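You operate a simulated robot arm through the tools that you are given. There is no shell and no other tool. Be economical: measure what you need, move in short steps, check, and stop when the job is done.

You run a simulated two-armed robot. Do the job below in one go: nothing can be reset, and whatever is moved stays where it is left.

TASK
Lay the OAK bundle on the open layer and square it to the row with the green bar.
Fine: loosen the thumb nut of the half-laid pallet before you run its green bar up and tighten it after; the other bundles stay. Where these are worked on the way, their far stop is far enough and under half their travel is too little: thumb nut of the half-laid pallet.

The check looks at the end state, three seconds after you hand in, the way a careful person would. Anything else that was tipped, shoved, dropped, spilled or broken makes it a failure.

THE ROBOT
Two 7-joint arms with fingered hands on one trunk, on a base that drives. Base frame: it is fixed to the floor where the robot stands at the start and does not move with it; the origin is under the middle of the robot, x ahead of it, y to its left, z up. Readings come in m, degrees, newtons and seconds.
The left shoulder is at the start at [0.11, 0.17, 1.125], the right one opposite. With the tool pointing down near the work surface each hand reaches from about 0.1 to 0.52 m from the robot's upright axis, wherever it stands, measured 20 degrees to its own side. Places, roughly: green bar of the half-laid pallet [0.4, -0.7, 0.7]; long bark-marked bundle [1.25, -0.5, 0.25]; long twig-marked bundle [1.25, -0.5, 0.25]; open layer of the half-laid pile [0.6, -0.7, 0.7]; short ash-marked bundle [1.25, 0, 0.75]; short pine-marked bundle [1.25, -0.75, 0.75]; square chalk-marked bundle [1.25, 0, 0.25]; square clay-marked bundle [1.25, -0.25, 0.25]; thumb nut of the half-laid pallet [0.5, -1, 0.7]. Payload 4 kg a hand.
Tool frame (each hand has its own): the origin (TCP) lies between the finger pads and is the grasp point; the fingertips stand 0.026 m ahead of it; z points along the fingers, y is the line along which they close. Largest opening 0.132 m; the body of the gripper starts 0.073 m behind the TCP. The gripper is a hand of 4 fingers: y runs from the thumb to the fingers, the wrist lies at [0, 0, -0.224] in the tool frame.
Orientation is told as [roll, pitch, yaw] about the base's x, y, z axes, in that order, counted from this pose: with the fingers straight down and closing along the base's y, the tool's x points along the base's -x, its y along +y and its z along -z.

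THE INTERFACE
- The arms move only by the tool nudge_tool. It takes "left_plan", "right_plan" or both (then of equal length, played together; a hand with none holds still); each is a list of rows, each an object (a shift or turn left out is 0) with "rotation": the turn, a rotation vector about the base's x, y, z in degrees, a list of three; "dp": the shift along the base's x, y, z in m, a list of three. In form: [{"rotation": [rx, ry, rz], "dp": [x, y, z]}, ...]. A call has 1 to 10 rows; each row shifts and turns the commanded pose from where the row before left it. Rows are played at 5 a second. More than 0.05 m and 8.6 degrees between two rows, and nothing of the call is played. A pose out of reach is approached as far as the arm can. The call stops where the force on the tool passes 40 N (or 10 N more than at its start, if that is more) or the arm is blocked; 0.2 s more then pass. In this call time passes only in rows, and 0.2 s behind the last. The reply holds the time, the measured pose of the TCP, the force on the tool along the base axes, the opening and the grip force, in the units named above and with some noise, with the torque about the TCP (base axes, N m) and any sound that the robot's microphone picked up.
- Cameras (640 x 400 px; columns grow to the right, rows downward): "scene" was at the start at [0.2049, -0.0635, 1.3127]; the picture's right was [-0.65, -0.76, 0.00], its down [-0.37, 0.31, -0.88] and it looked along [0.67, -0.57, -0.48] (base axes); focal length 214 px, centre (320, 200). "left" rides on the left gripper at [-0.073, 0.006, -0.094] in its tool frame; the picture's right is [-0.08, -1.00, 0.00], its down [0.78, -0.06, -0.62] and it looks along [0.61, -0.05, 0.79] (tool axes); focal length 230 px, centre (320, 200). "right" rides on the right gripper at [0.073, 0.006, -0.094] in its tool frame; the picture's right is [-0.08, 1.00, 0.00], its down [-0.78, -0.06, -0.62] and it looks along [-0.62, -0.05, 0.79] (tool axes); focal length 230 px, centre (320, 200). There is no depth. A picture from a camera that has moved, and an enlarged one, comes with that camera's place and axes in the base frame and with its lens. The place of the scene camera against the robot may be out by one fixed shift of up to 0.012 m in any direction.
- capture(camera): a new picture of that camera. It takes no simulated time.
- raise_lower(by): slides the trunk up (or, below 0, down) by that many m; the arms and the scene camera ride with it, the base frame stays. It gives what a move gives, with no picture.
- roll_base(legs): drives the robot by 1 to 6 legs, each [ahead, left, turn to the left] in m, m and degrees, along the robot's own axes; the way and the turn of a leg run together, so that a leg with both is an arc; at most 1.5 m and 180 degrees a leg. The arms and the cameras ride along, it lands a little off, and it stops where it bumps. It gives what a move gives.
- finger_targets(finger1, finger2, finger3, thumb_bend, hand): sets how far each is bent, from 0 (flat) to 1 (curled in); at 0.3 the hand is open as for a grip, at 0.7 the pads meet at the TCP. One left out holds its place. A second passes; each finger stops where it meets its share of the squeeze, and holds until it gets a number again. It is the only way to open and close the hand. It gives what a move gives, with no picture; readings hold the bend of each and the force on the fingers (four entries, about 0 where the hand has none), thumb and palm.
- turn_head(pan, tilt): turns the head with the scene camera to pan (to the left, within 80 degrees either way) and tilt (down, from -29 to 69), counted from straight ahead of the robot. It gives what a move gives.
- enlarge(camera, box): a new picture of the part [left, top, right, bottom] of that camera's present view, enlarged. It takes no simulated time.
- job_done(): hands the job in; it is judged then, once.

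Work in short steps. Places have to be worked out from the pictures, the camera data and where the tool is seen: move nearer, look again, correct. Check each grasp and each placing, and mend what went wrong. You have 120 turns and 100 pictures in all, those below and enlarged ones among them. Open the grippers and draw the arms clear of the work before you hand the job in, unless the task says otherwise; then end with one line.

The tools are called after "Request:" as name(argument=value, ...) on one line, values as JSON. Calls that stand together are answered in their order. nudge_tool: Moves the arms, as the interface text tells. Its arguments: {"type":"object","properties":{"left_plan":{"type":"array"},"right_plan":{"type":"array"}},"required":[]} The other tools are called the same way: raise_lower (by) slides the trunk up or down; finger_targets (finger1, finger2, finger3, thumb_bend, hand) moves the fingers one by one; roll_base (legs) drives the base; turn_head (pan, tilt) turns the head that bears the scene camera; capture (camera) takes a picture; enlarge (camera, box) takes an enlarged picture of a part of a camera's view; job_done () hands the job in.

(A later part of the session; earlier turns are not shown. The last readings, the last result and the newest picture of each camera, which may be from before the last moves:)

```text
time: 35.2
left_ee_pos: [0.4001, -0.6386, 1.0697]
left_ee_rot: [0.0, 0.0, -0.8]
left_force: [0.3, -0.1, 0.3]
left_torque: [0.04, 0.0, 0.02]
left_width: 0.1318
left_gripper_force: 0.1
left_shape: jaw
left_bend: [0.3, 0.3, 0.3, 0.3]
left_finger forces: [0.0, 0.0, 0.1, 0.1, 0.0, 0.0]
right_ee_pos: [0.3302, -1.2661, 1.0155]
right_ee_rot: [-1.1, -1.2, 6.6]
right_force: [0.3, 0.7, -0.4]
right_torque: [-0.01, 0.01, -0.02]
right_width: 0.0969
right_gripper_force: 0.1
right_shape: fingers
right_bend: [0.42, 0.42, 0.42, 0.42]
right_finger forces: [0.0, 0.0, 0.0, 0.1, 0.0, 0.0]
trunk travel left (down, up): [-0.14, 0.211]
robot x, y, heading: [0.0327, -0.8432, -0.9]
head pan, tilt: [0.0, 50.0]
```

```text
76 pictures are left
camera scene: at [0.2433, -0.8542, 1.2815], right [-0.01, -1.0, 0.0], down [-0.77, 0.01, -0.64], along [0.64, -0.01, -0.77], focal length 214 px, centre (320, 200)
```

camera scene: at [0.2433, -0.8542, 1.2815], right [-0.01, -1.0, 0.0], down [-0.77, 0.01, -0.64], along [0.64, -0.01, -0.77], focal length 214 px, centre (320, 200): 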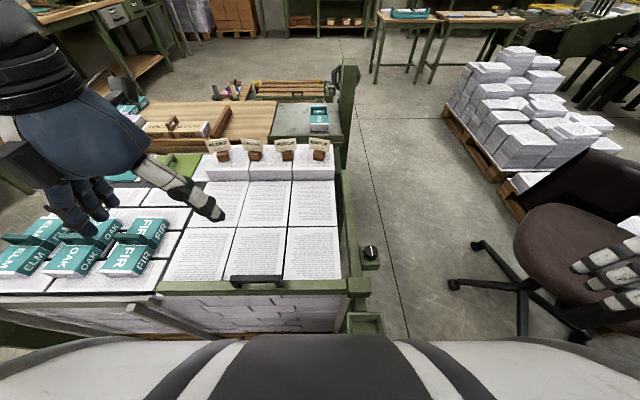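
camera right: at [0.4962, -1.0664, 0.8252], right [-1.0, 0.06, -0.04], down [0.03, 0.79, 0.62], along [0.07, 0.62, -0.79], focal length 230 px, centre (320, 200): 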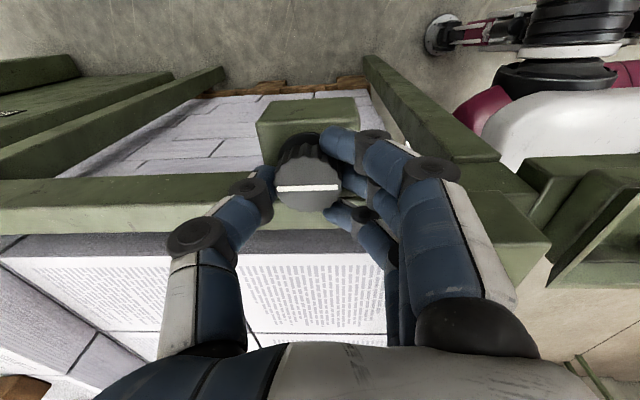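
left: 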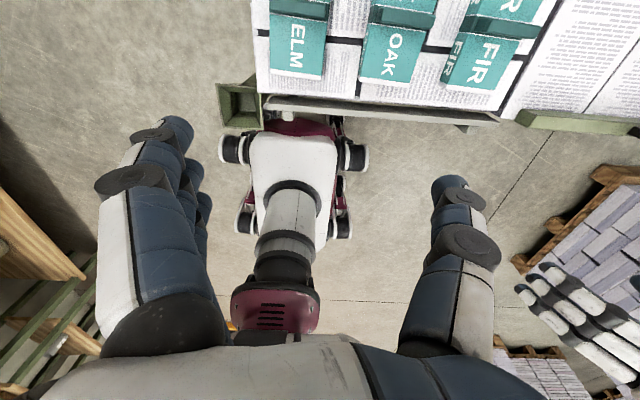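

Head is free and shows the whole pallet: bar at x≈0.41, row front at x≈0.82, y −0.38…−0.91. Now drive left so the left hand stands over OAK.

Request:
roll_base(legs=[[0, 0.49, 1]])

Request:
turn_head(pan=20, tilt=60)

Request:
capture(camera="scene")

Request:
capture(camera="left")

```text
time: 40.1
left_ee_pos: [0.3937, -0.1365, 1.0701]
left_ee_rot: [0.1, 0.0, 0.7]
left_force: [-1.1, -0.5, -0.1]
left_torque: [0.04, 0.03, -0.02]
left_width: 0.1321
left_gripper_force: 0.1
left_shape: jaw
left_bend: [0.3, 0.3, 0.3, 0.3]
left_finger forces: [0.0, 0.0, 0.0, 0.0, 0.0, 0.1]
right_ee_pos: [0.339, -0.7646, 1.0155]
right_ee_rot: [-1.1, -1.1, 8.0]
right_force: [0.4, 0.6, 0.0]
right_torque: [0.03, -0.01, -0.01]
right_width: 0.0969
right_gripper_force: 0.1
right_shape: fingers
right_bend: [0.42, 0.42, 0.42, 0.42]
right_finger forces: [0.0, 0.0, 0.0, 0.0, 0.0, 0.0]
trunk travel left (down, up): [-0.14, 0.211]
robot x, y, heading: [0.028, -0.3538, 0.6]
head pan, tilt: [0.0, 50.0]
```

```text
time: 40.9
left_ee_pos: [0.3938, -0.1355, 1.0689]
left_ee_rot: [-0.1, 0.0, 0.7]
left_force: [0.9, 0.9, -0.3]
left_torque: [0.0, 0.01, -0.04]
left_width: 0.1316
left_gripper_force: 0.1
left_shape: jaw
left_bend: [0.3, 0.3, 0.3, 0.3]
left_finger forces: [0.0, 0.0, 0.0, 0.0, 0.0, 0.0]
right_ee_pos: [0.3395, -0.7651, 1.0155]
right_ee_rot: [-1.2, -1.2, 7.9]
right_force: [-0.9, -0.2, 0.3]
right_torque: [0.01, 0.0, 0.03]
right_width: 0.0969
right_gripper_force: 0.0
right_shape: fingers
right_bend: [0.42, 0.42, 0.42, 0.42]
right_finger forces: [0.1, 0.0, 0.0, 0.0, 0.1, 0.1]
trunk travel left (down, up): [-0.14, 0.211]
robot x, y, heading: [0.0288, -0.3515, 0.5]
head pan, tilt: [20.0, 60.0]
```

```text
75 pictures are left
camera scene: at [0.2281, -0.3324, 1.2689], right [0.35, -0.94, 0.0], down [-0.81, -0.31, -0.5], along [0.47, 0.18, -0.87], focal length 214 px, centre (320, 200)
```

scene: 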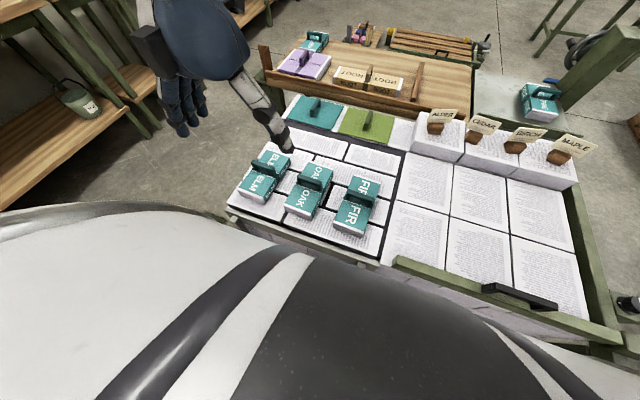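

```text
74 pictures are left
camera left: at [0.4649, -0.1309, 1.1633], right [0.09, -1.0, 0.0], down [-0.78, -0.07, 0.62], along [-0.61, -0.06, -0.79], focal length 230 px, centre (320, 200)
```

left: 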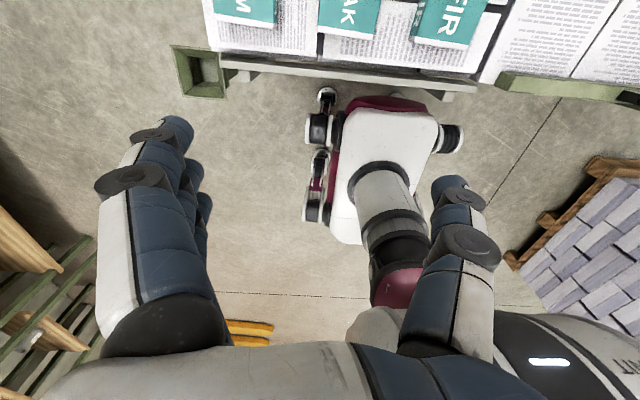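

Request:
enlarge(camera="scene", box=[220, 100, 420, 260])

```text
2.50 times, centred on (320, 180) of scene
camera zoom: at [0.2281, -0.3324, 1.2689], right [0.35, -0.94, 0.0], down [-0.81, -0.31, -0.5], along [0.47, 0.18, -0.87], focal length 536 px, centre (320, 250)
```

zoom: 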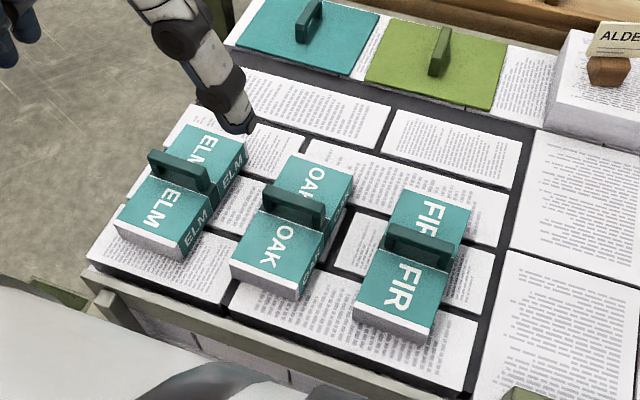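

OAK lies along x, centre ≈ (0.549, −0.18), ~0.165 long, with a thin handle across it (along y) on top. I'll turn the left hand −90° above it so the fingers close along x.

Request:
nudge_tool(left_plan=[{"rotation": [0, 0, -8.5], "dp": [0.012, -0.004, -0.005]}, {"rotation": [0, 0, -8.5], "dp": [0.012, -0.004, -0.005]}, {"rotation": [0, 0, -8.5], "dp": [0.012, -0.004, -0.005]}, {"rotation": [0, 0, -8.5], "dp": [0.012, -0.004, -0.005]}, {"rotation": [0, 0, -8.5], "dp": [0.012, -0.004, -0.005]}])

Request:
nudge_tool(left_plan=[{"rotation": [0, 0, -8.2], "dp": [0.018, -0.004, -0.015]}, {"rotation": [0, 0, -8.2], "dp": [0.018, -0.004, -0.015]}, {"rotation": [0, 0, -8.2], "dp": [0.018, -0.004, -0.015]}, {"rotation": [0, 0, -8.2], "dp": [0.018, -0.004, -0.015]}, {"rotation": [0, 0, -8.2], "dp": [0.018, -0.004, -0.015]}, {"rotation": [0, 0, -7.2], "dp": [0.005, -0.002, -0.02]}])

Request:
capture(camera="left")

Request:
capture(camera="scene")

```text
time: 42.1
left_ee_pos: [0.4549, -0.1566, 1.0451]
left_ee_rot: [0.0, -0.1, -41.9]
left_force: [-1.1, -0.7, 0.7]
left_torque: [-0.02, 0.02, -0.01]
left_width: 0.132
left_gripper_force: 0.0
left_shape: jaw
left_bend: [0.3, 0.3, 0.3, 0.3]
left_finger forces: [0.0, 0.0, 0.1, 0.1, 0.0, 0.1]
right_ee_pos: [0.3396, -0.7635, 1.0144]
right_ee_rot: [-1.3, -1.2, 7.9]
right_force: [0.1, 0.3, 0.1]
right_torque: [0.0, 0.03, 0.02]
right_width: 0.0971
right_gripper_force: 0.1
right_shape: fingers
right_bend: [0.42, 0.42, 0.42, 0.42]
right_finger forces: [0.0, 0.0, 0.0, 0.1, 0.0, 0.0]
trunk travel left (down, up): [-0.14, 0.211]
robot x, y, heading: [0.0312, -0.3573, 0.6]
head pan, tilt: [20.0, 60.0]
```

```text
time: 43.5
left_ee_pos: [0.5488, -0.1786, 0.9507]
left_ee_rot: [0.0, 0.0, -90.1]
left_force: [0.7, 1.3, -1.1]
left_torque: [-0.01, 0.04, -0.03]
left_width: 0.1321
left_gripper_force: 0.0
left_shape: jaw
left_bend: [0.3, 0.3, 0.3, 0.3]
left_finger forces: [0.0, 0.1, 0.1, 0.0, 0.1, 0.0]
right_ee_pos: [0.3387, -0.7647, 1.0144]
right_ee_rot: [-1.2, -1.1, 7.9]
right_force: [0.8, 0.5, -0.1]
right_torque: [-0.01, -0.01, 0.02]
right_width: 0.0968
right_gripper_force: 0.0
right_shape: fingers
right_bend: [0.42, 0.42, 0.42, 0.42]
right_finger forces: [0.1, 0.1, 0.1, 0.1, 0.0, 0.0]
trunk travel left (down, up): [-0.14, 0.211]
robot x, y, heading: [0.0299, -0.3567, 0.8]
head pan, tilt: [20.0, 60.0]
```

```text
72 pictures are left
camera left: at [0.5523, -0.2525, 1.0429], right [-1.0, -0.08, 0.0], down [-0.06, 0.79, 0.62], along [-0.05, 0.61, -0.79], focal length 230 px, centre (320, 200)
```

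left: 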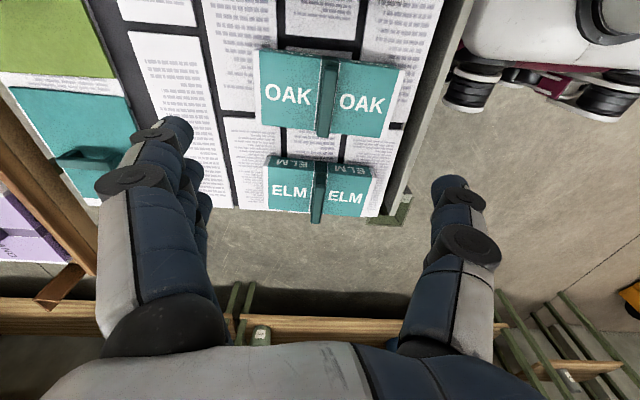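

```text
71 pictures are left
camera scene: at [0.2283, -0.3323, 1.2688], right [0.35, -0.94, 0.0], down [-0.81, -0.31, -0.5], along [0.47, 0.18, -0.87], focal length 214 px, centre (320, 200)
```

scene: 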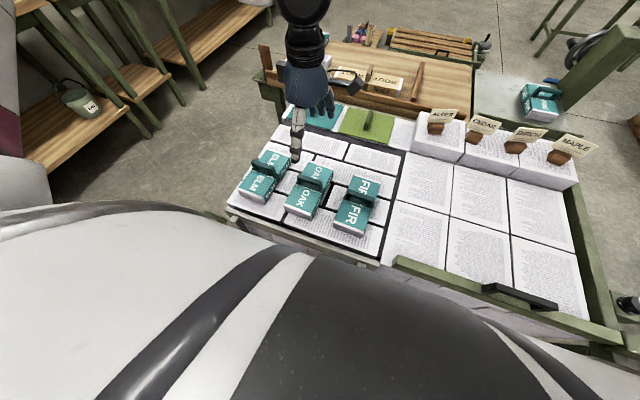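

Left camera puts the handle at ≈ (0.541, −0.186). I'll centre on it, match the −1.5° skew, and lower partway.

Request:
nudge_tool(left_plan=[{"dp": [-0.004, -0.004, -0.03], "rotation": [0, 0, -1.5]}, {"dp": [-0.004, -0.003, -0.035]}, {"dp": [0, 0, -0.03]}])

Request:
finger_targets(hand="left", finger1=0.48, finger2=0.48, finger3=0.48, thumb_bend=0.48)

Request:
enlarge(camera="left", box=[200, 50, 440, 230])

```text
time: 44.3
left_ee_pos: [0.5408, -0.1864, 0.8519]
left_ee_rot: [-0.1, 0.0, -91.5]
left_force: [0.4, -0.5, -0.1]
left_torque: [-0.02, -0.01, 0.0]
left_width: 0.1322
left_gripper_force: 0.0
left_shape: jaw
left_bend: [0.3, 0.3, 0.3, 0.3]
left_finger forces: [0.0, 0.0, 0.0, 0.0, 0.1, 0.0]
right_ee_pos: [0.3388, -0.7647, 1.0154]
right_ee_rot: [-1.2, -1.1, 8.0]
right_force: [0.0, 0.9, 0.1]
right_torque: [0.02, -0.01, -0.03]
right_width: 0.0968
right_gripper_force: 0.0
right_shape: fingers
right_bend: [0.42, 0.42, 0.42, 0.42]
right_finger forces: [0.0, 0.0, 0.0, 0.1, 0.1, 0.1]
trunk travel left (down, up): [-0.14, 0.211]
robot x, y, heading: [0.0305, -0.3529, 0.9]
head pan, tilt: [20.0, 60.0]
```

```text
time: 45.3
left_ee_pos: [0.54, -0.1878, 0.8532]
left_ee_rot: [0.0, 0.1, -91.6]
left_force: [-0.4, 0.7, -1.1]
left_torque: [-0.02, 0.01, 0.0]
left_width: 0.078
left_gripper_force: 0.1
left_shape: fingers
left_bend: [0.48, 0.48, 0.48, 0.48]
left_finger forces: [0.1, 0.0, 0.1, 0.0, 0.0, 0.0]
right_ee_pos: [0.339, -0.7638, 1.0143]
right_ee_rot: [-1.3, -1.1, 8.0]
right_force: [-0.1, -0.8, 0.3]
right_torque: [0.04, 0.0, 0.0]
right_width: 0.0967
right_gripper_force: 0.0
right_shape: fingers
right_bend: [0.42, 0.42, 0.42, 0.42]
right_finger forces: [0.1, 0.0, 0.1, 0.1, 0.0, 0.1]
trunk travel left (down, up): [-0.14, 0.211]
robot x, y, heading: [0.0319, -0.3542, 0.9]
head pan, tilt: [20.0, 60.0]
```

```text
2.22 times, centred on (320, 140) of left
camera zoom: at [0.5421, -0.2606, 0.9464], right [-1.0, -0.05, 0.0], down [-0.04, 0.79, 0.62], along [-0.03, 0.62, -0.79], focal length 511 px, centre (320, 333)
```

zoom: 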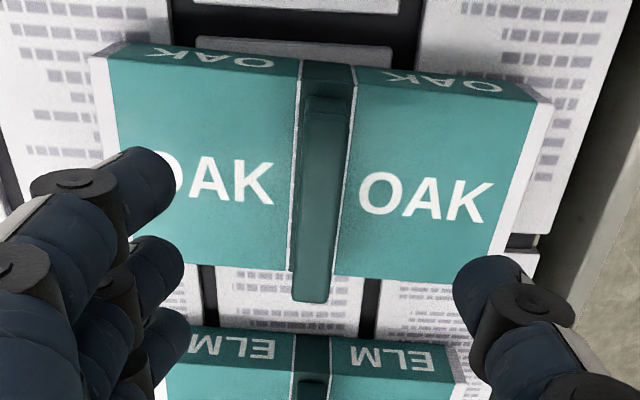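

Handle is centred at (0.539, −0.186), top ≈ z 0.78. Lower to z ≈ 0.78 and close.

Request:
nudge_tool(left_plan=[{"dp": [-0.001, 0.001, -0.03], "rotation": [0, 0, -0.8]}, {"dp": [0, 0, -0.03]}, {"dp": [0, 0, -0.01]}])

Request:
capture(camera="left")

Request:
enlarge(camera="scene", box=[240, 100, 400, 240])

```text
time: 46.1
left_ee_pos: [0.5396, -0.1856, 0.7825]
left_ee_rot: [0.0, 0.0, -92.2]
left_force: [-0.8, 0.2, 0.0]
left_torque: [0.0, -0.01, 0.01]
left_width: 0.0781
left_gripper_force: 0.0
left_shape: fingers
left_bend: [0.48, 0.48, 0.48, 0.48]
left_finger forces: [0.0, 0.0, 0.1, 0.0, 0.1, 0.0]
right_ee_pos: [0.3386, -0.7641, 1.0163]
right_ee_rot: [-1.2, -1.2, 7.9]
right_force: [-0.2, -0.2, 0.1]
right_torque: [0.0, -0.01, 0.03]
right_width: 0.097
right_gripper_force: 0.1
right_shape: fingers
right_bend: [0.42, 0.42, 0.42, 0.42]
right_finger forces: [0.1, 0.0, 0.0, 0.0, 0.0, 0.0]
trunk travel left (down, up): [-0.14, 0.211]
robot x, y, heading: [0.0307, -0.3528, 0.6]
head pan, tilt: [20.0, 60.0]
```

```text
69 pictures are left
camera left: at [0.54, -0.2595, 0.8763], right [-1.0, -0.04, 0.0], down [-0.03, 0.79, 0.62], along [-0.02, 0.62, -0.79], focal length 230 px, centre (320, 200)
```

left: 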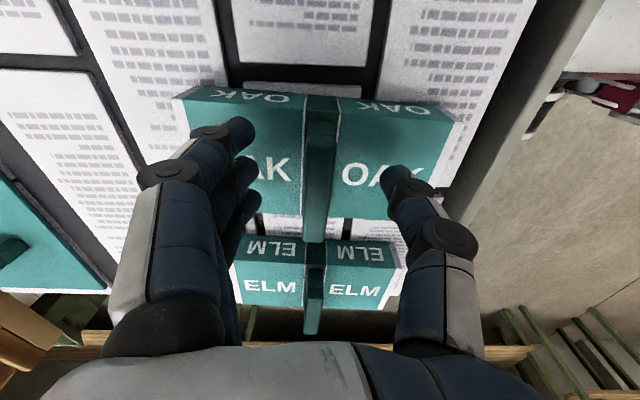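

```text
2.86 times, centred on (320, 170) of scene
camera zoom: at [0.228, -0.3323, 1.2689], right [0.35, -0.94, 0.0], down [-0.81, -0.31, -0.5], along [0.47, 0.18, -0.87], focal length 613 px, centre (320, 286)
```

zoom: 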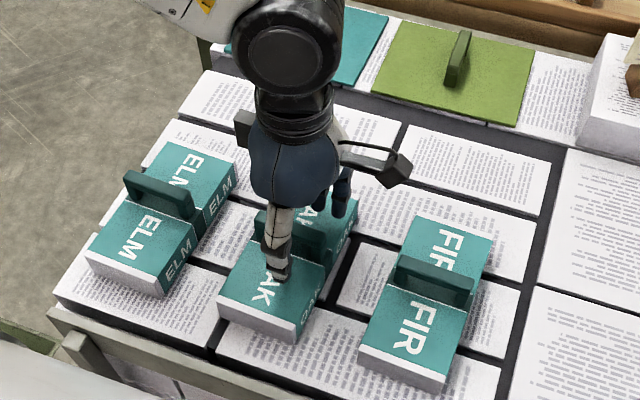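

Fingers straddle the handle. Lower 4 mm more and close.

Request:
nudge_tool(left_plan=[{"dp": [0, 0, -0.004]}])

Request:
finger_targets(hand="left", finger1=0.72, finger2=0.72, finger3=0.72, thumb_bend=0.72)

Request:
capture(camera="left")

```text
time: 46.5
left_ee_pos: [0.5393, -0.1852, 0.7801]
left_ee_rot: [0.0, 0.0, -92.2]
left_force: [0.1, -0.3, 0.2]
left_torque: [-0.02, 0.0, -0.01]
left_width: 0.0778
left_gripper_force: 0.1
left_shape: fingers
left_bend: [0.48, 0.48, 0.48, 0.48]
left_finger forces: [0.0, 0.0, 0.0, 0.0, 0.1, 0.0]
right_ee_pos: [0.3393, -0.7643, 1.016]
right_ee_rot: [-1.3, -1.2, 7.9]
right_force: [0.4, -0.5, 0.7]
right_torque: [-0.03, -0.05, -0.02]
right_width: 0.097
right_gripper_force: 0.1
right_shape: fingers
right_bend: [0.42, 0.42, 0.42, 0.42]
right_finger forces: [0.0, 0.0, 0.0, 0.0, 0.0, 0.0]
trunk travel left (down, up): [-0.14, 0.211]
robot x, y, heading: [0.0316, -0.3528, 0.5]
head pan, tilt: [20.0, 60.0]
```

```text
time: 47.5
left_ee_pos: [0.5394, -0.1855, 0.7804]
left_ee_rot: [0.0, 0.0, -92.2]
left_force: [0.4, 0.1, -0.1]
left_torque: [0.01, 0.01, -0.02]
left_width: 0.0218
left_gripper_force: 10.5
left_shape: fingers
left_bend: [0.69, 0.69, 0.69, 0.68]
left_finger forces: [3.5, 3.5, 3.7, 0.1, 10.8, 0.0]
right_ee_pos: [0.3393, -0.7634, 1.0153]
right_ee_rot: [-1.2, -1.1, 7.9]
right_force: [0.3, 0.3, 1.1]
right_torque: [0.0, -0.01, 0.03]
right_width: 0.0968
right_gripper_force: 0.1
right_shape: fingers
right_bend: [0.42, 0.42, 0.42, 0.42]
right_finger forces: [0.1, 0.1, 0.0, 0.0, 0.0, 0.0]
trunk travel left (down, up): [-0.14, 0.211]
robot x, y, heading: [0.0319, -0.352, 0.9]
head pan, tilt: [20.0, 60.0]
```

```text
67 pictures are left
camera left: at [0.5403, -0.259, 0.8736], right [-1.0, -0.04, 0.0], down [-0.03, 0.79, 0.62], along [-0.02, 0.62, -0.79], focal length 230 px, centre (320, 200)
```

left: 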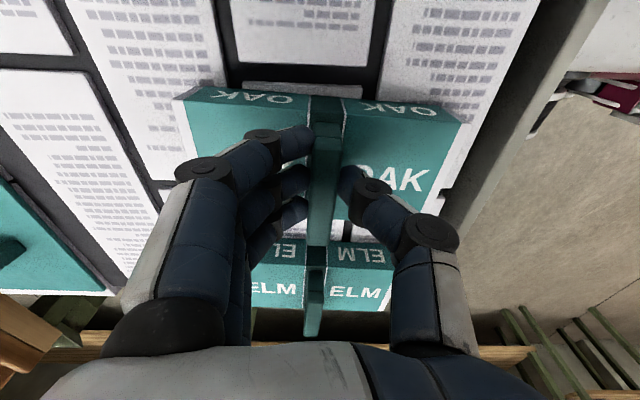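

Firm grip (all fingers ~3.5 N, thumb 10.8 N). Lift straight up slowly and check.

Request:
nudge_tool(left_plan=[{"dp": [0, 0, 0.01]}, {"dp": [0, 0, 0.02]}, {"dp": [0, 0, 0.03]}, {"dp": [0, 0, 0.03]}])

Request:
capture(camera="left")

Request:
capture(camera="scene")

```text
time: 48.5
left_ee_pos: [0.5366, -0.1861, 0.8703]
left_ee_rot: [-0.1, 0.1, -92.3]
left_force: [-0.6, 0.0, -2.5]
left_torque: [-0.03, 0.02, -0.01]
left_width: 0.0218
left_gripper_force: 10.6
left_shape: fingers
left_bend: [0.7, 0.7, 0.7, 0.68]
left_finger forces: [3.7, 3.3, 3.3, 0.0, 10.6, 0.0]
right_ee_pos: [0.338, -0.7641, 1.0152]
right_ee_rot: [-1.2, -1.1, 7.9]
right_force: [-1.1, -0.4, 0.3]
right_torque: [-0.02, -0.05, 0.01]
right_width: 0.097
right_gripper_force: 0.0
right_shape: fingers
right_bend: [0.42, 0.42, 0.42, 0.42]
right_finger forces: [0.0, 0.0, 0.0, 0.0, 0.0, 0.1]
trunk travel left (down, up): [-0.14, 0.211]
robot x, y, heading: [0.0323, -0.3504, 0.9]
head pan, tilt: [20.0, 60.0]
```

```text
66 pictures are left
camera left: at [0.5377, -0.2593, 0.9642], right [-1.0, -0.04, 0.0], down [-0.03, 0.79, 0.62], along [-0.02, 0.62, -0.79], focal length 230 px, centre (320, 200)
```

left: 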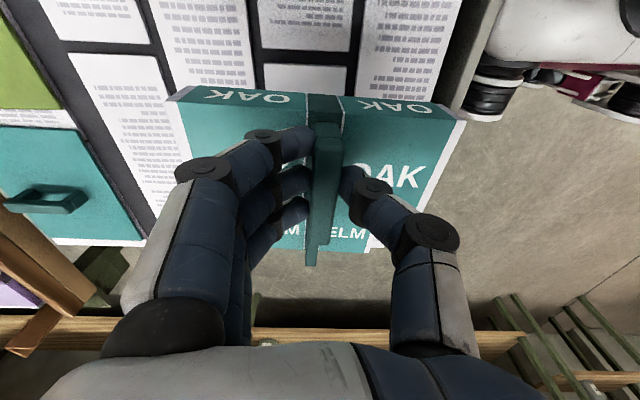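

```text
65 pictures are left
camera scene: at [0.2278, -0.3323, 1.269], right [0.35, -0.94, 0.0], down [-0.81, -0.31, -0.5], along [0.47, 0.18, -0.87], focal length 214 px, centre (320, 200)
```

scene: 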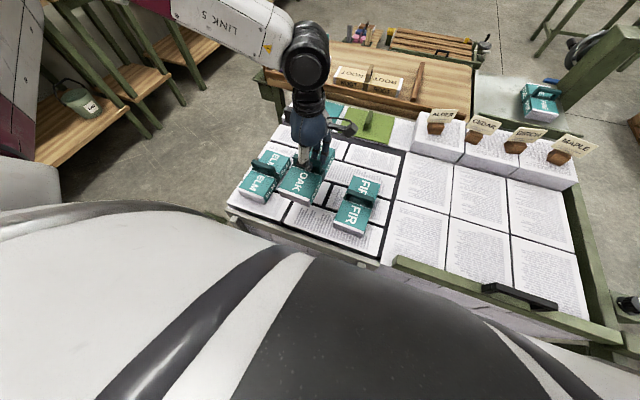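

OAK hangs level (~0.25 kg). Raise a little more and drive right to the open layer.

Request:
nudge_tool(left_plan=[{"dp": [0, 0, 0.03]}, {"dp": [0, 0, 0.03]}])

Request:
roll_base(legs=[[0, -0.5, -0.7]])

Request:
capture(camera="scene")

Request:
capture(camera="left")

```text
time: 49.1
left_ee_pos: [0.5372, -0.186, 0.9315]
left_ee_rot: [0.0, 0.1, -92.3]
left_force: [0.5, 0.5, -3.0]
left_torque: [-0.04, 0.04, 0.01]
left_width: 0.022
left_gripper_force: 10.5
left_shape: fingers
left_bend: [0.7, 0.7, 0.7, 0.68]
left_finger forces: [3.7, 3.4, 3.3, 0.0, 10.6, 0.0]
right_ee_pos: [0.3388, -0.7645, 1.0165]
right_ee_rot: [-1.3, -1.1, 7.9]
right_force: [0.3, -0.5, -0.1]
right_torque: [0.01, 0.03, 0.01]
right_width: 0.0969
right_gripper_force: 0.0
right_shape: fingers
right_bend: [0.42, 0.42, 0.42, 0.42]
right_finger forces: [0.0, 0.1, 0.1, 0.0, 0.0, 0.1]
trunk travel left (down, up): [-0.14, 0.211]
robot x, y, heading: [0.0287, -0.3475, 0.7]
head pan, tilt: [20.0, 60.0]
```

```text
time: 54.0
left_ee_pos: [0.5437, -0.6881, 0.9288]
left_ee_rot: [0.0, 0.0, -92.5]
left_force: [-0.1, 1.2, -3.1]
left_torque: [-0.06, 0.0, -0.03]
left_width: 0.022
left_gripper_force: 10.0
left_shape: fingers
left_bend: [0.7, 0.7, 0.7, 0.68]
left_finger forces: [3.8, 3.5, 3.4, 0.0, 10.6, 0.1]
right_ee_pos: [0.344, -1.2654, 1.0163]
right_ee_rot: [-1.2, -1.1, 7.7]
right_force: [0.6, -0.7, 0.4]
right_torque: [0.04, -0.03, 0.0]
right_width: 0.0968
right_gripper_force: 0.0
right_shape: fingers
right_bend: [0.42, 0.42, 0.42, 0.42]
right_finger forces: [0.0, 0.0, 0.0, 0.1, 0.1, 0.1]
trunk travel left (down, up): [-0.14, 0.211]
robot x, y, heading: [0.0339, -0.8526, 0.3]
head pan, tilt: [20.0, 60.0]
```

```text
64 pictures are left
camera scene: at [0.2337, -0.8327, 1.2689], right [0.35, -0.94, 0.0], down [-0.81, -0.3, -0.5], along [0.47, 0.18, -0.87], focal length 214 px, centre (320, 200)
```

scene: 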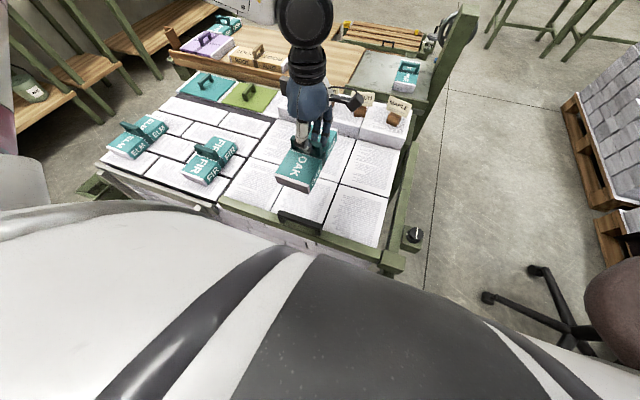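

```text
63 pictures are left
camera left: at [0.5453, -0.7612, 1.0234], right [-1.0, -0.03, 0.0], down [-0.03, 0.79, 0.62], along [-0.02, 0.62, -0.79], focal length 230 px, centre (320, 200)
```

left: 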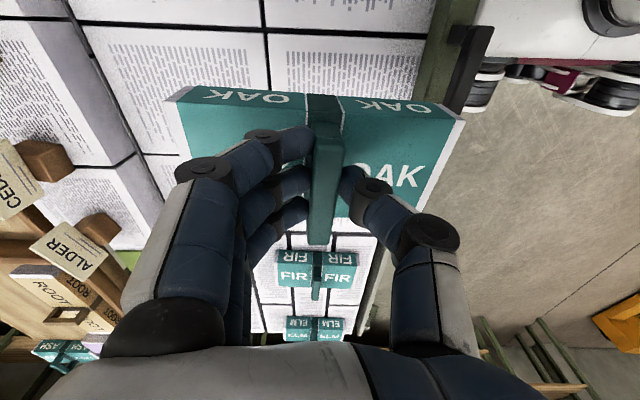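

Over the layer at (0.544, −0.688). Square the yaw and lower toward the layer.

Request:
nudge_tool(left_plan=[{"dp": [0.005, 0, -0.03], "rotation": [0, 0, 1]}, {"dp": [0.005, 0, -0.035], "rotation": [0, 0, 1]}, {"dp": [0.005, 0, -0.035]}, {"dp": [0, 0, -0.025]}])

Request:
capture(camera="scene")

Request:
capture(camera="left")

```text
time: 55.0
left_ee_pos: [0.5611, -0.6867, 0.8048]
left_ee_rot: [0.0, 0.0, -90.5]
left_force: [0.2, 0.3, -2.1]
left_torque: [-0.02, 0.01, -0.02]
left_width: 0.0222
left_gripper_force: 10.5
left_shape: fingers
left_bend: [0.7, 0.7, 0.7, 0.68]
left_finger forces: [3.7, 3.4, 3.3, 0.1, 10.5, 0.0]
right_ee_pos: [0.3436, -1.2648, 1.016]
right_ee_rot: [-1.1, -1.1, 7.7]
right_force: [-0.5, -0.3, 0.6]
right_torque: [-0.01, 0.01, -0.02]
right_width: 0.0968
right_gripper_force: 0.0
right_shape: fingers
right_bend: [0.42, 0.42, 0.42, 0.42]
right_finger forces: [0.1, 0.0, 0.0, 0.0, 0.0, 0.0]
trunk travel left (down, up): [-0.14, 0.211]
robot x, y, heading: [0.036, -0.8539, 0.6]
head pan, tilt: [20.0, 60.0]
```

```text
62 pictures are left
camera scene: at [0.2339, -0.8326, 1.2688], right [0.35, -0.94, 0.0], down [-0.81, -0.3, -0.5], along [0.47, 0.18, -0.87], focal length 214 px, centre (320, 200)
```

scene: 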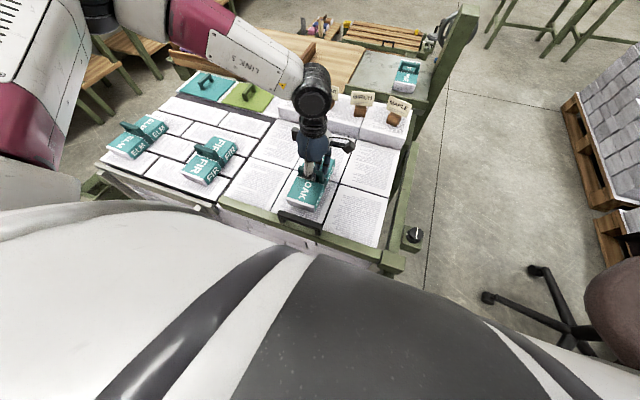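

```text
61 pictures are left
camera left: at [0.5645, -0.7607, 0.8977], right [-1.0, -0.07, 0.0], down [-0.05, 0.79, 0.62], along [-0.04, 0.61, -0.79], focal length 230 px, centre (320, 200)
```

left: 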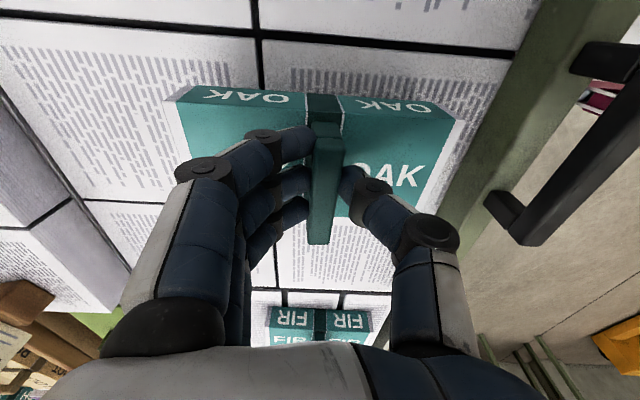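

Bundle clears the bar. Lower in small steps until contact.

Request:
nudge_tool(left_plan=[{"dp": [0, 0, -0.01]}, {"dp": [0, 0, -0.007]}, {"dp": [0, 0, -0.004]}, {"dp": [0, 0, -0.003]}])

```text
time: 56.0
left_ee_pos: [0.5595, -0.688, 0.7817]
left_ee_rot: [-0.1, 0.0, -90.5]
left_force: [0.3, 0.8, -1.1]
left_torque: [-0.03, 0.07, -0.01]
left_width: 0.0219
left_gripper_force: 9.8
left_shape: fingers
left_bend: [0.7, 0.7, 0.7, 0.68]
left_finger forces: [3.6, 3.4, 3.6, 0.0, 10.3, 0.0]
right_ee_pos: [0.3432, -1.2658, 1.0157]
right_ee_rot: [-1.2, -1.1, 7.8]
right_force: [-0.8, 0.7, -0.5]
right_torque: [0.01, -0.02, 0.01]
right_width: 0.0972
right_gripper_force: 0.0
right_shape: fingers
right_bend: [0.42, 0.42, 0.42, 0.42]
right_finger forces: [0.0, 0.0, 0.0, 0.1, 0.1, 0.0]
trunk travel left (down, up): [-0.14, 0.211]
robot x, y, heading: [0.0355, -0.8531, 0.5]
head pan, tilt: [20.0, 60.0]
```

Weight is partly off (−1.1 N); a touch further.

Request:
nudge_tool(left_plan=[{"dp": [0, 0, -0.002]}, {"dp": [0, 0, -0.002]}])

```text
time: 56.6
left_ee_pos: [0.5586, -0.688, 0.7788]
left_ee_rot: [0.0, 0.0, -90.6]
left_force: [0.1, 0.2, 7.2]
left_torque: [0.06, 0.07, -0.03]
left_width: 0.0216
left_gripper_force: 12.2
left_shape: fingers
left_bend: [0.7, 0.7, 0.7, 0.68]
left_finger forces: [3.6, 4.1, 4.5, 0.0, 12.6, 0.0]
right_ee_pos: [0.3417, -1.2661, 1.0156]
right_ee_rot: [-1.2, -1.1, 7.8]
right_force: [0.7, -0.3, 0.1]
right_torque: [0.05, 0.02, -0.03]
right_width: 0.0968
right_gripper_force: 0.1
right_shape: fingers
right_bend: [0.42, 0.42, 0.42, 0.42]
right_finger forces: [0.0, 0.1, 0.0, 0.0, 0.1, 0.1]
trunk travel left (down, up): [-0.14, 0.211]
robot x, y, heading: [0.0367, -0.8519, 0.4]
head pan, tilt: [20.0, 60.0]
```

It rests on the layer (7 N). Release and rise straight up.

Request:
finger_targets(hand="left", finger1=0.5, finger2=0.5, finger3=0.5, thumb_bend=0.5)

Request:
nudge_tool(left_plan=[{"dp": [0, 0, 0.02]}, {"dp": [0, 0, 0.03]}, {"dp": [0, 0, 0.04]}, {"dp": [-0.02, 0, 0.04]}])

Request:
capture(camera="left")

Request:
enlarge(camera="scene", box=[200, 60, 440, 280])

```text
time: 57.6
left_ee_pos: [0.5596, -0.6871, 0.7766]
left_ee_rot: [0.0, 0.0, -90.5]
left_force: [-0.6, 0.1, -0.8]
left_torque: [-0.05, -0.02, -0.02]
left_width: 0.0702
left_gripper_force: 0.1
left_shape: fingers
left_bend: [0.5, 0.5, 0.5, 0.5]
left_finger forces: [0.0, 0.0, 0.0, 0.1, 0.1, 0.0]
right_ee_pos: [0.3427, -1.2645, 1.0154]
right_ee_rot: [-1.2, -1.2, 7.7]
right_force: [0.0, 0.0, 0.0]
right_torque: [0.02, 0.0, -0.01]
right_width: 0.0968
right_gripper_force: 0.2
right_shape: fingers
right_bend: [0.42, 0.42, 0.42, 0.42]
right_finger forces: [0.0, 0.0, 0.0, 0.0, 0.1, 0.1]
trunk travel left (down, up): [-0.14, 0.211]
robot x, y, heading: [0.0351, -0.8557, 0.2]
head pan, tilt: [20.0, 60.0]
```

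```text
time: 58.6
left_ee_pos: [0.5383, -0.6881, 0.9084]
left_ee_rot: [0.0, 0.0, -90.4]
left_force: [-0.5, 0.9, -0.2]
left_torque: [0.02, -0.02, 0.02]
left_width: 0.0701
left_gripper_force: 0.0
left_shape: fingers
left_bend: [0.5, 0.5, 0.5, 0.5]
left_finger forces: [0.1, 0.0, 0.0, 0.1, 0.0, 0.0]
right_ee_pos: [0.3424, -1.2653, 1.0141]
right_ee_rot: [-1.1, -1.1, 7.7]
right_force: [-0.8, -1.1, -0.8]
right_torque: [0.03, 0.0, 0.0]
right_width: 0.097
right_gripper_force: 0.1
right_shape: fingers
right_bend: [0.42, 0.42, 0.42, 0.42]
right_finger forces: [0.0, 0.0, 0.0, 0.0, 0.0, 0.1]
trunk travel left (down, up): [-0.14, 0.211]
robot x, y, heading: [0.038, -0.8522, 0.3]
head pan, tilt: [20.0, 60.0]
```

```text
60 pictures are left
camera left: at [0.5419, -0.7623, 1.0027], right [-1.0, -0.07, 0.0], down [-0.05, 0.79, 0.62], along [-0.04, 0.62, -0.79], focal length 230 px, centre (320, 200)
```

left: 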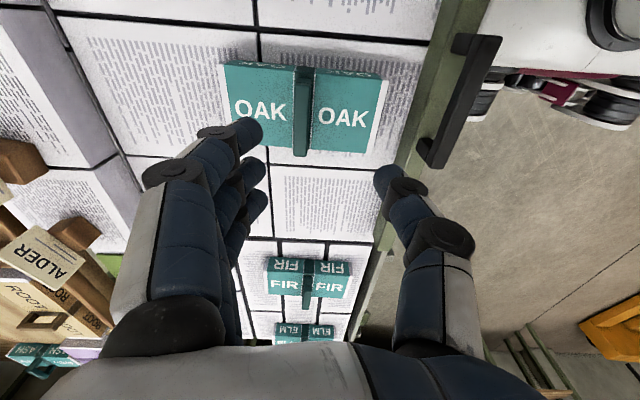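

```text
1.82 times, centred on (320, 170) of scene
camera zoom: at [0.2325, -0.8326, 1.2692], right [0.35, -0.94, 0.0], down [-0.81, -0.3, -0.5], along [0.47, 0.18, -0.87], focal length 390 px, centre (320, 254)
```

zoom: 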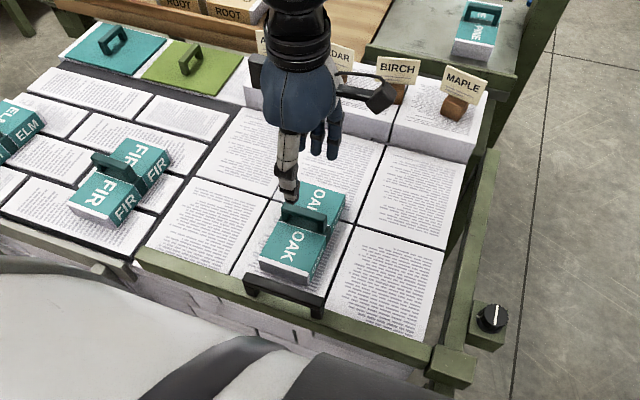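

OAK lies flat on the layer. Now I close the left fingers, tilt the hand forward and bring it behind the green bar (rear face ≈ x 0.39), near the handle's y.

Request:
finger_targets(hand="left", finger1=0.7, finger2=0.7, finger3=0.7, thumb_bend=0.7)

Request:
nudge_tool(left_plan=[{"dp": [-0.025, -0.004, 0.005]}, {"dp": [-0.035, -0.004, 0]}, {"dp": [-0.035, -0.004, 0], "rotation": [0, -6, 0]}, {"dp": [-0.035, -0.004, 0], "rotation": [0, -6, 0]}, {"dp": [-0.035, -0.004, 0], "rotation": [0, -6, 0]}, {"dp": [-0.03, -0.004, 0], "rotation": [0, -6, 0]}])

Request:
capture(camera="left")

Request:
capture(camera="scene")

```text
time: 59.6
left_ee_pos: [0.5391, -0.689, 0.909]
left_ee_rot: [0.0, 0.0, -90.5]
left_force: [-0.5, 0.1, 0.1]
left_torque: [-0.01, -0.05, 0.0]
left_width: 0.0145
left_gripper_force: 0.0
left_shape: fingers
left_bend: [0.7, 0.7, 0.7, 0.7]
left_finger forces: [0.0, 0.1, 0.1, 0.0, 0.0, 0.0]
right_ee_pos: [0.3427, -1.2656, 1.0154]
right_ee_rot: [-1.3, -1.2, 7.7]
right_force: [-0.4, -0.4, 0.1]
right_torque: [-0.02, 0.01, -0.03]
right_width: 0.0968
right_gripper_force: 0.0
right_shape: fingers
right_bend: [0.42, 0.42, 0.42, 0.42]
right_finger forces: [0.1, 0.0, 0.1, 0.0, 0.0, 0.1]
trunk travel left (down, up): [-0.14, 0.211]
robot x, y, heading: [0.0344, -0.8513, 0.6]
head pan, tilt: [20.0, 60.0]
```

```text
time: 61.0
left_ee_pos: [0.443, -0.7708, 0.9136]
left_ee_rot: [23.9, 0.3, -90.3]
left_force: [-0.9, -0.8, 0.5]
left_torque: [0.0, 0.01, 0.0]
left_width: 0.0144
left_gripper_force: 0.1
left_shape: fingers
left_bend: [0.7, 0.7, 0.7, 0.7]
left_finger forces: [0.0, 0.0, 0.0, 0.0, 0.0, 0.0]
left hand out of reach, approached as far as the arm can: row 4, 5, 6
right_ee_pos: [0.3443, -1.2652, 1.0161]
right_ee_rot: [-1.1, -1.1, 7.6]
right_force: [0.7, -0.1, 0.3]
right_torque: [0.01, 0.01, -0.04]
right_width: 0.097
right_gripper_force: 0.1
right_shape: fingers
right_bend: [0.42, 0.42, 0.42, 0.42]
right_finger forces: [0.1, 0.0, 0.1, 0.0, 0.0, 0.0]
trunk travel left (down, up): [-0.14, 0.211]
robot x, y, heading: [0.0354, -0.851, 0.5]
head pan, tilt: [20.0, 60.0]
```

```text
58 pictures are left
camera left: at [0.4086, -0.8453, 1.0009], right [-0.91, -0.07, -0.4], down [-0.3, 0.78, 0.54], along [0.28, 0.62, -0.74], focal length 230 px, centre (320, 200)
```

left: 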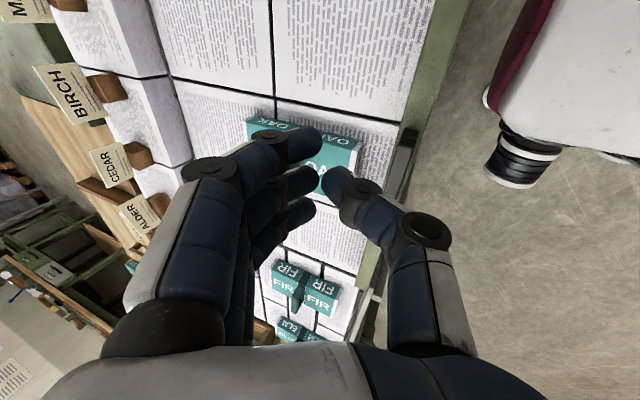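

```text
57 pictures are left
camera scene: at [0.2337, -0.8337, 1.2689], right [0.35, -0.94, 0.0], down [-0.81, -0.3, -0.5], along [0.47, 0.18, -0.87], focal length 214 px, centre (320, 200)
```

scene: 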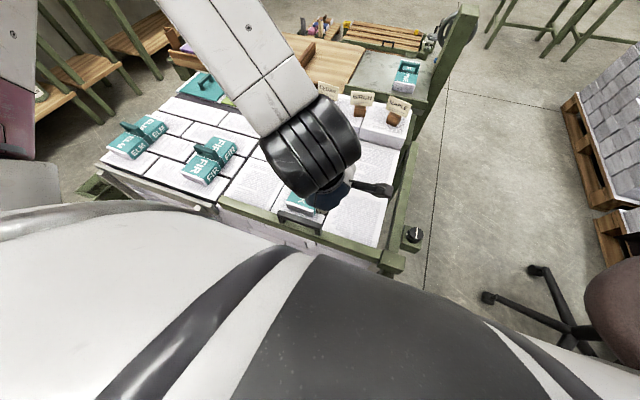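

Too close for the arm at that tilt. I'll back the robot 0.14 m, which brings the hand behind the bar at a comfortable reach.

Request:
roll_base(legs=[[-0.14, 0, -0.5]])

Request:
nudge_tool(left_plan=[{"dp": [0.005, 0.02, 0]}, {"dp": [0.005, 0.02, 0]}])

Request:
capture(camera="scene")

Request:
capture(camera="left")

```text
time: 62.4
left_ee_pos: [0.3044, -0.7753, 0.9136]
left_ee_rot: [23.8, 0.4, -91.0]
left_force: [0.0, 0.3, 0.2]
left_torque: [-0.02, -0.02, -0.03]
left_width: 0.0146
left_gripper_force: 0.1
left_shape: fingers
left_bend: [0.7, 0.7, 0.7, 0.7]
left_finger forces: [0.0, 0.0, 0.0, 0.0, 0.0, 0.0]
right_ee_pos: [0.1989, -1.2682, 1.0152]
right_ee_rot: [-1.1, -1.1, 7.2]
right_force: [-0.5, -0.3, 0.4]
right_torque: [0.02, -0.05, 0.03]
right_width: 0.0968
right_gripper_force: 0.1
right_shape: fingers
right_bend: [0.42, 0.42, 0.42, 0.42]
right_finger forces: [0.0, 0.0, 0.0, 0.0, 0.1, 0.0]
trunk travel left (down, up): [-0.14, 0.211]
robot x, y, heading: [-0.1055, -0.8553, 0.1]
head pan, tilt: [20.0, 60.0]
```

```text
time: 63.0
left_ee_pos: [0.3249, -0.7409, 0.9137]
left_ee_rot: [23.8, 0.3, -90.9]
left_force: [0.0, 0.1, -1.1]
left_torque: [0.0, 0.03, 0.02]
left_width: 0.0147
left_gripper_force: 0.1
left_shape: fingers
left_bend: [0.7, 0.7, 0.7, 0.7]
left_finger forces: [0.0, 0.0, 0.1, 0.0, 0.0, 0.0]
left hand out of reach, approached as far as the arm can: row 1, 2
right_ee_pos: [0.1987, -1.2687, 1.0161]
right_ee_rot: [-1.2, -1.1, 7.2]
right_force: [-0.2, -0.4, 0.5]
right_torque: [-0.01, -0.02, 0.0]
right_width: 0.0972
right_gripper_force: 0.1
right_shape: fingers
right_bend: [0.42, 0.42, 0.42, 0.42]
right_finger forces: [0.0, 0.0, 0.1, 0.0, 0.1, 0.0]
trunk travel left (down, up): [-0.14, 0.211]
robot x, y, heading: [-0.1052, -0.8508, 0.1]
head pan, tilt: [20.0, 60.0]
```

```text
56 pictures are left
camera scene: at [0.0939, -0.8345, 1.2689], right [0.34, -0.94, 0.0], down [-0.81, -0.3, -0.5], along [0.47, 0.17, -0.87], focal length 214 px, centre (320, 200)
```

scene: 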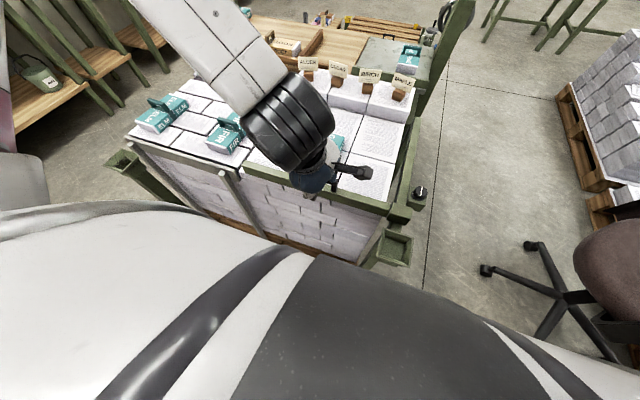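

```text
55 pictures are left
camera left: at [0.2901, -0.8153, 1.0005], right [-0.91, -0.06, -0.4], down [-0.29, 0.79, 0.54], along [0.28, 0.61, -0.74], focal length 230 px, centre (320, 200)
```

left: 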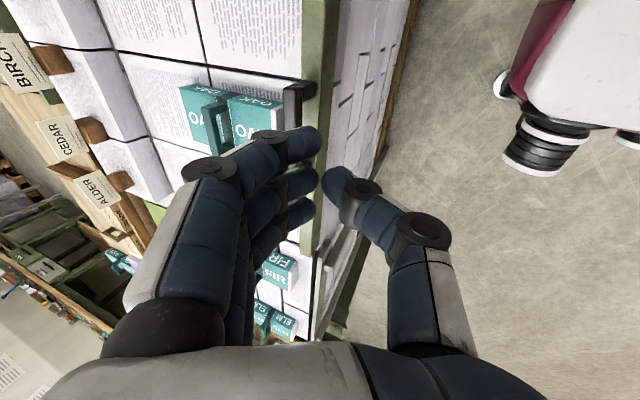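

The pallet edge is at x≈0.387 and the base has ~0.28 m of clearance, so I can push partly by driving. Reduce the tilt to ~10° and settle behind the bar, above it.

Request:
nudge_tool(left_plan=[{"rotation": [0, 7, 0]}, {"rotation": [0, 7, 0]}, {"dp": [0.0, 0.015, -0.03]}])

Request:
capture(camera="left")

```text
time: 63.8
left_ee_pos: [0.3251, -0.7267, 0.8845]
left_ee_rot: [10.0, 0.0, -91.0]
left_force: [0.7, 0.0, -0.3]
left_torque: [0.0, 0.02, 0.01]
left_width: 0.0143
left_gripper_force: 0.0
left_shape: fingers
left_bend: [0.7, 0.7, 0.7, 0.7]
left_finger forces: [0.0, 0.0, 0.1, 0.0, 0.0, 0.0]
right_ee_pos: [0.1996, -1.2689, 1.0152]
right_ee_rot: [-1.2, -0.9, 7.2]
right_force: [-0.9, 0.0, 0.0]
right_torque: [-0.03, -0.01, 0.03]
right_width: 0.0968
right_gripper_force: 0.1
right_shape: fingers
right_bend: [0.42, 0.42, 0.42, 0.42]
right_finger forces: [0.0, 0.0, 0.1, 0.1, 0.1, 0.1]
trunk travel left (down, up): [-0.14, 0.211]
robot x, y, heading: [-0.1032, -0.856, -0.1]
head pan, tilt: [20.0, 60.0]
```

```text
54 pictures are left
camera left: at [0.3122, -0.7998, 0.9765], right [-0.98, -0.06, -0.17], down [-0.15, 0.79, 0.6], along [0.1, 0.61, -0.78], focal length 230 px, centre (320, 200)
```

left: 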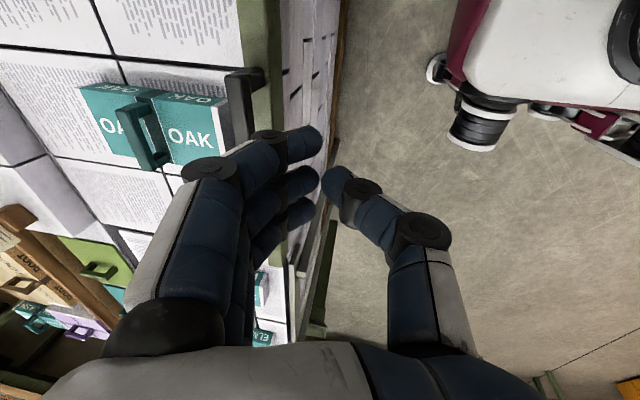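

Lower the closed hand behind the bar.

Request:
nudge_tool(left_plan=[{"dp": [-0.003, 0.003, -0.035]}, {"dp": [-0.003, 0.003, -0.035]}, {"dp": [0, 0, -0.035]}, {"dp": [0, 0, -0.035]}])

Request:
capture(camera="left")

Request:
capture(camera="scene")

```text
time: 64.8
left_ee_pos: [0.3197, -0.7213, 0.7436]
left_ee_rot: [9.9, 0.0, -91.0]
left_force: [0.4, 0.8, 0.1]
left_torque: [-0.02, 0.01, -0.02]
left_width: 0.0146
left_gripper_force: 0.1
left_shape: fingers
left_bend: [0.7, 0.7, 0.7, 0.7]
left_finger forces: [0.1, 0.1, 0.0, 0.1, 0.0, 0.0]
right_ee_pos: [0.1996, -1.2683, 1.0151]
right_ee_rot: [-1.2, -1.0, 7.2]
right_force: [0.2, -0.4, 0.3]
right_torque: [-0.01, -0.03, 0.04]
right_width: 0.0968
right_gripper_force: 0.1
right_shape: fingers
right_bend: [0.42, 0.42, 0.42, 0.42]
right_finger forces: [0.0, 0.1, 0.0, 0.1, 0.0, 0.0]
trunk travel left (down, up): [-0.14, 0.211]
robot x, y, heading: [-0.1076, -0.8496, -0.0]
head pan, tilt: [20.0, 60.0]
```

```text
53 pictures are left
camera left: at [0.3048, -0.795, 0.8363], right [-0.98, -0.06, -0.17], down [-0.15, 0.79, 0.6], along [0.1, 0.61, -0.78], focal length 230 px, centre (320, 200)
```

left: 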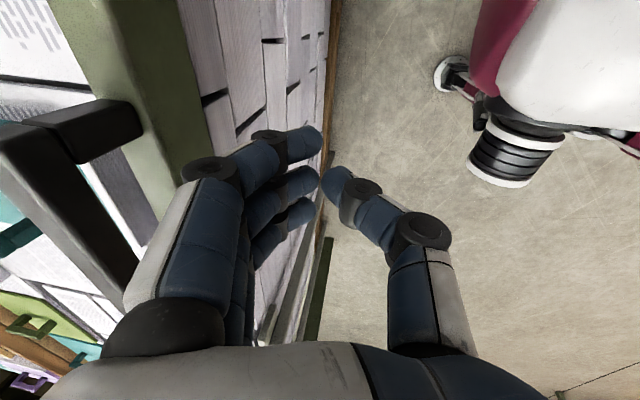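

```text
52 pictures are left
camera scene: at [0.0943, -0.835, 1.2688], right [0.34, -0.94, 0.0], down [-0.81, -0.3, -0.5], along [0.47, 0.17, -0.87], focal length 214 px, centre (320, 200)
```

scene: 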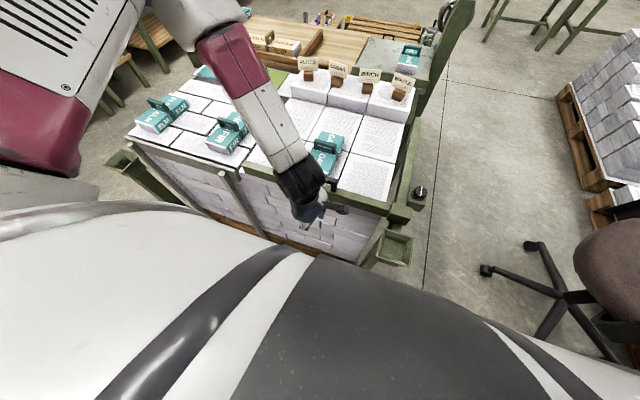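

The hand is behind and at bar height. Push forward in small steps and watch force.

Request:
nudge_tool(left_plan=[{"dp": [0.015, 0, 0]}, {"dp": [0.015, 0, 0]}, {"dp": [0.01, 0, 0]}, {"dp": [0.01, 0, 0]}, {"dp": [0.01, 0, 0]}, {"dp": [0.01, 0, 0]}])

Request:
capture(camera="left")

Request:
enlarge(camera="scene", box=[220, 60, 460, 260])

```text
time: 66.2
left_ee_pos: [0.3874, -0.7201, 0.7441]
left_ee_rot: [10.0, 0.1, -91.0]
left_force: [-1.4, -0.5, 0.3]
left_torque: [0.01, -0.04, -0.01]
left_width: 0.0141
left_gripper_force: 0.4
left_shape: fingers
left_bend: [0.7, 0.7, 0.7, 0.7]
left_finger forces: [0.1, 0.1, 1.0, 0.1, 0.0, 0.0]
right_ee_pos: [0.1995, -1.2688, 1.0153]
right_ee_rot: [-1.2, -1.1, 7.3]
right_force: [-0.4, 0.0, 0.9]
right_torque: [-0.02, -0.01, 0.02]
right_width: 0.0967
right_gripper_force: 0.0
right_shape: fingers
right_bend: [0.42, 0.42, 0.42, 0.42]
right_finger forces: [0.1, 0.1, 0.1, 0.0, 0.0, 0.1]
trunk travel left (down, up): [-0.14, 0.211]
robot x, y, heading: [-0.1051, -0.8538, 0.2]
head pan, tilt: [20.0, 60.0]
```

```text
51 pictures are left
camera left: at [0.3752, -0.7935, 0.8368], right [-0.98, -0.06, -0.17], down [-0.15, 0.79, 0.6], along [0.1, 0.61, -0.78], focal length 230 px, centre (320, 200)
```

left: 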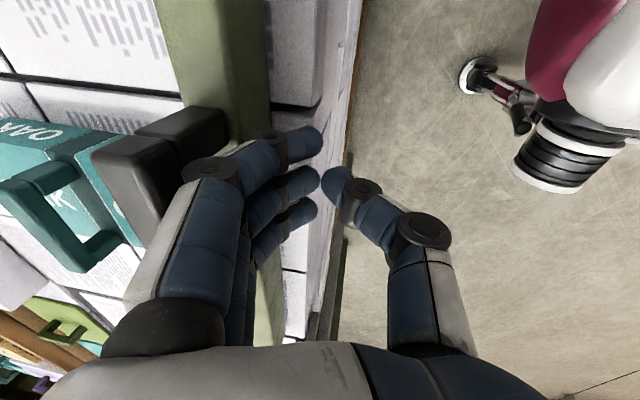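

```text
2.00 times, centred on (340, 160) of scene
camera zoom: at [0.0938, -0.835, 1.2689], right [0.34, -0.94, 0.0], down [-0.81, -0.3, -0.5], along [0.47, 0.17, -0.87], focal length 429 px, centre (280, 280)
```

zoom: 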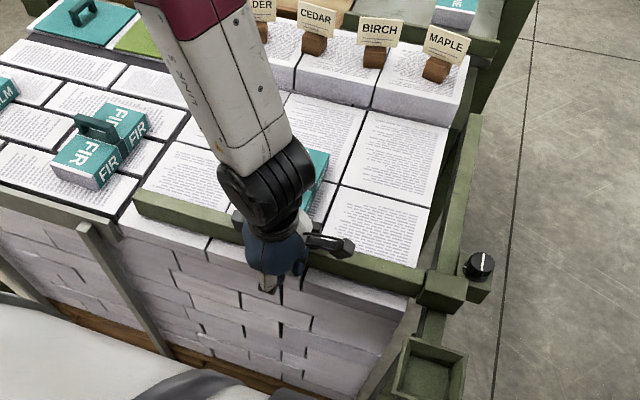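

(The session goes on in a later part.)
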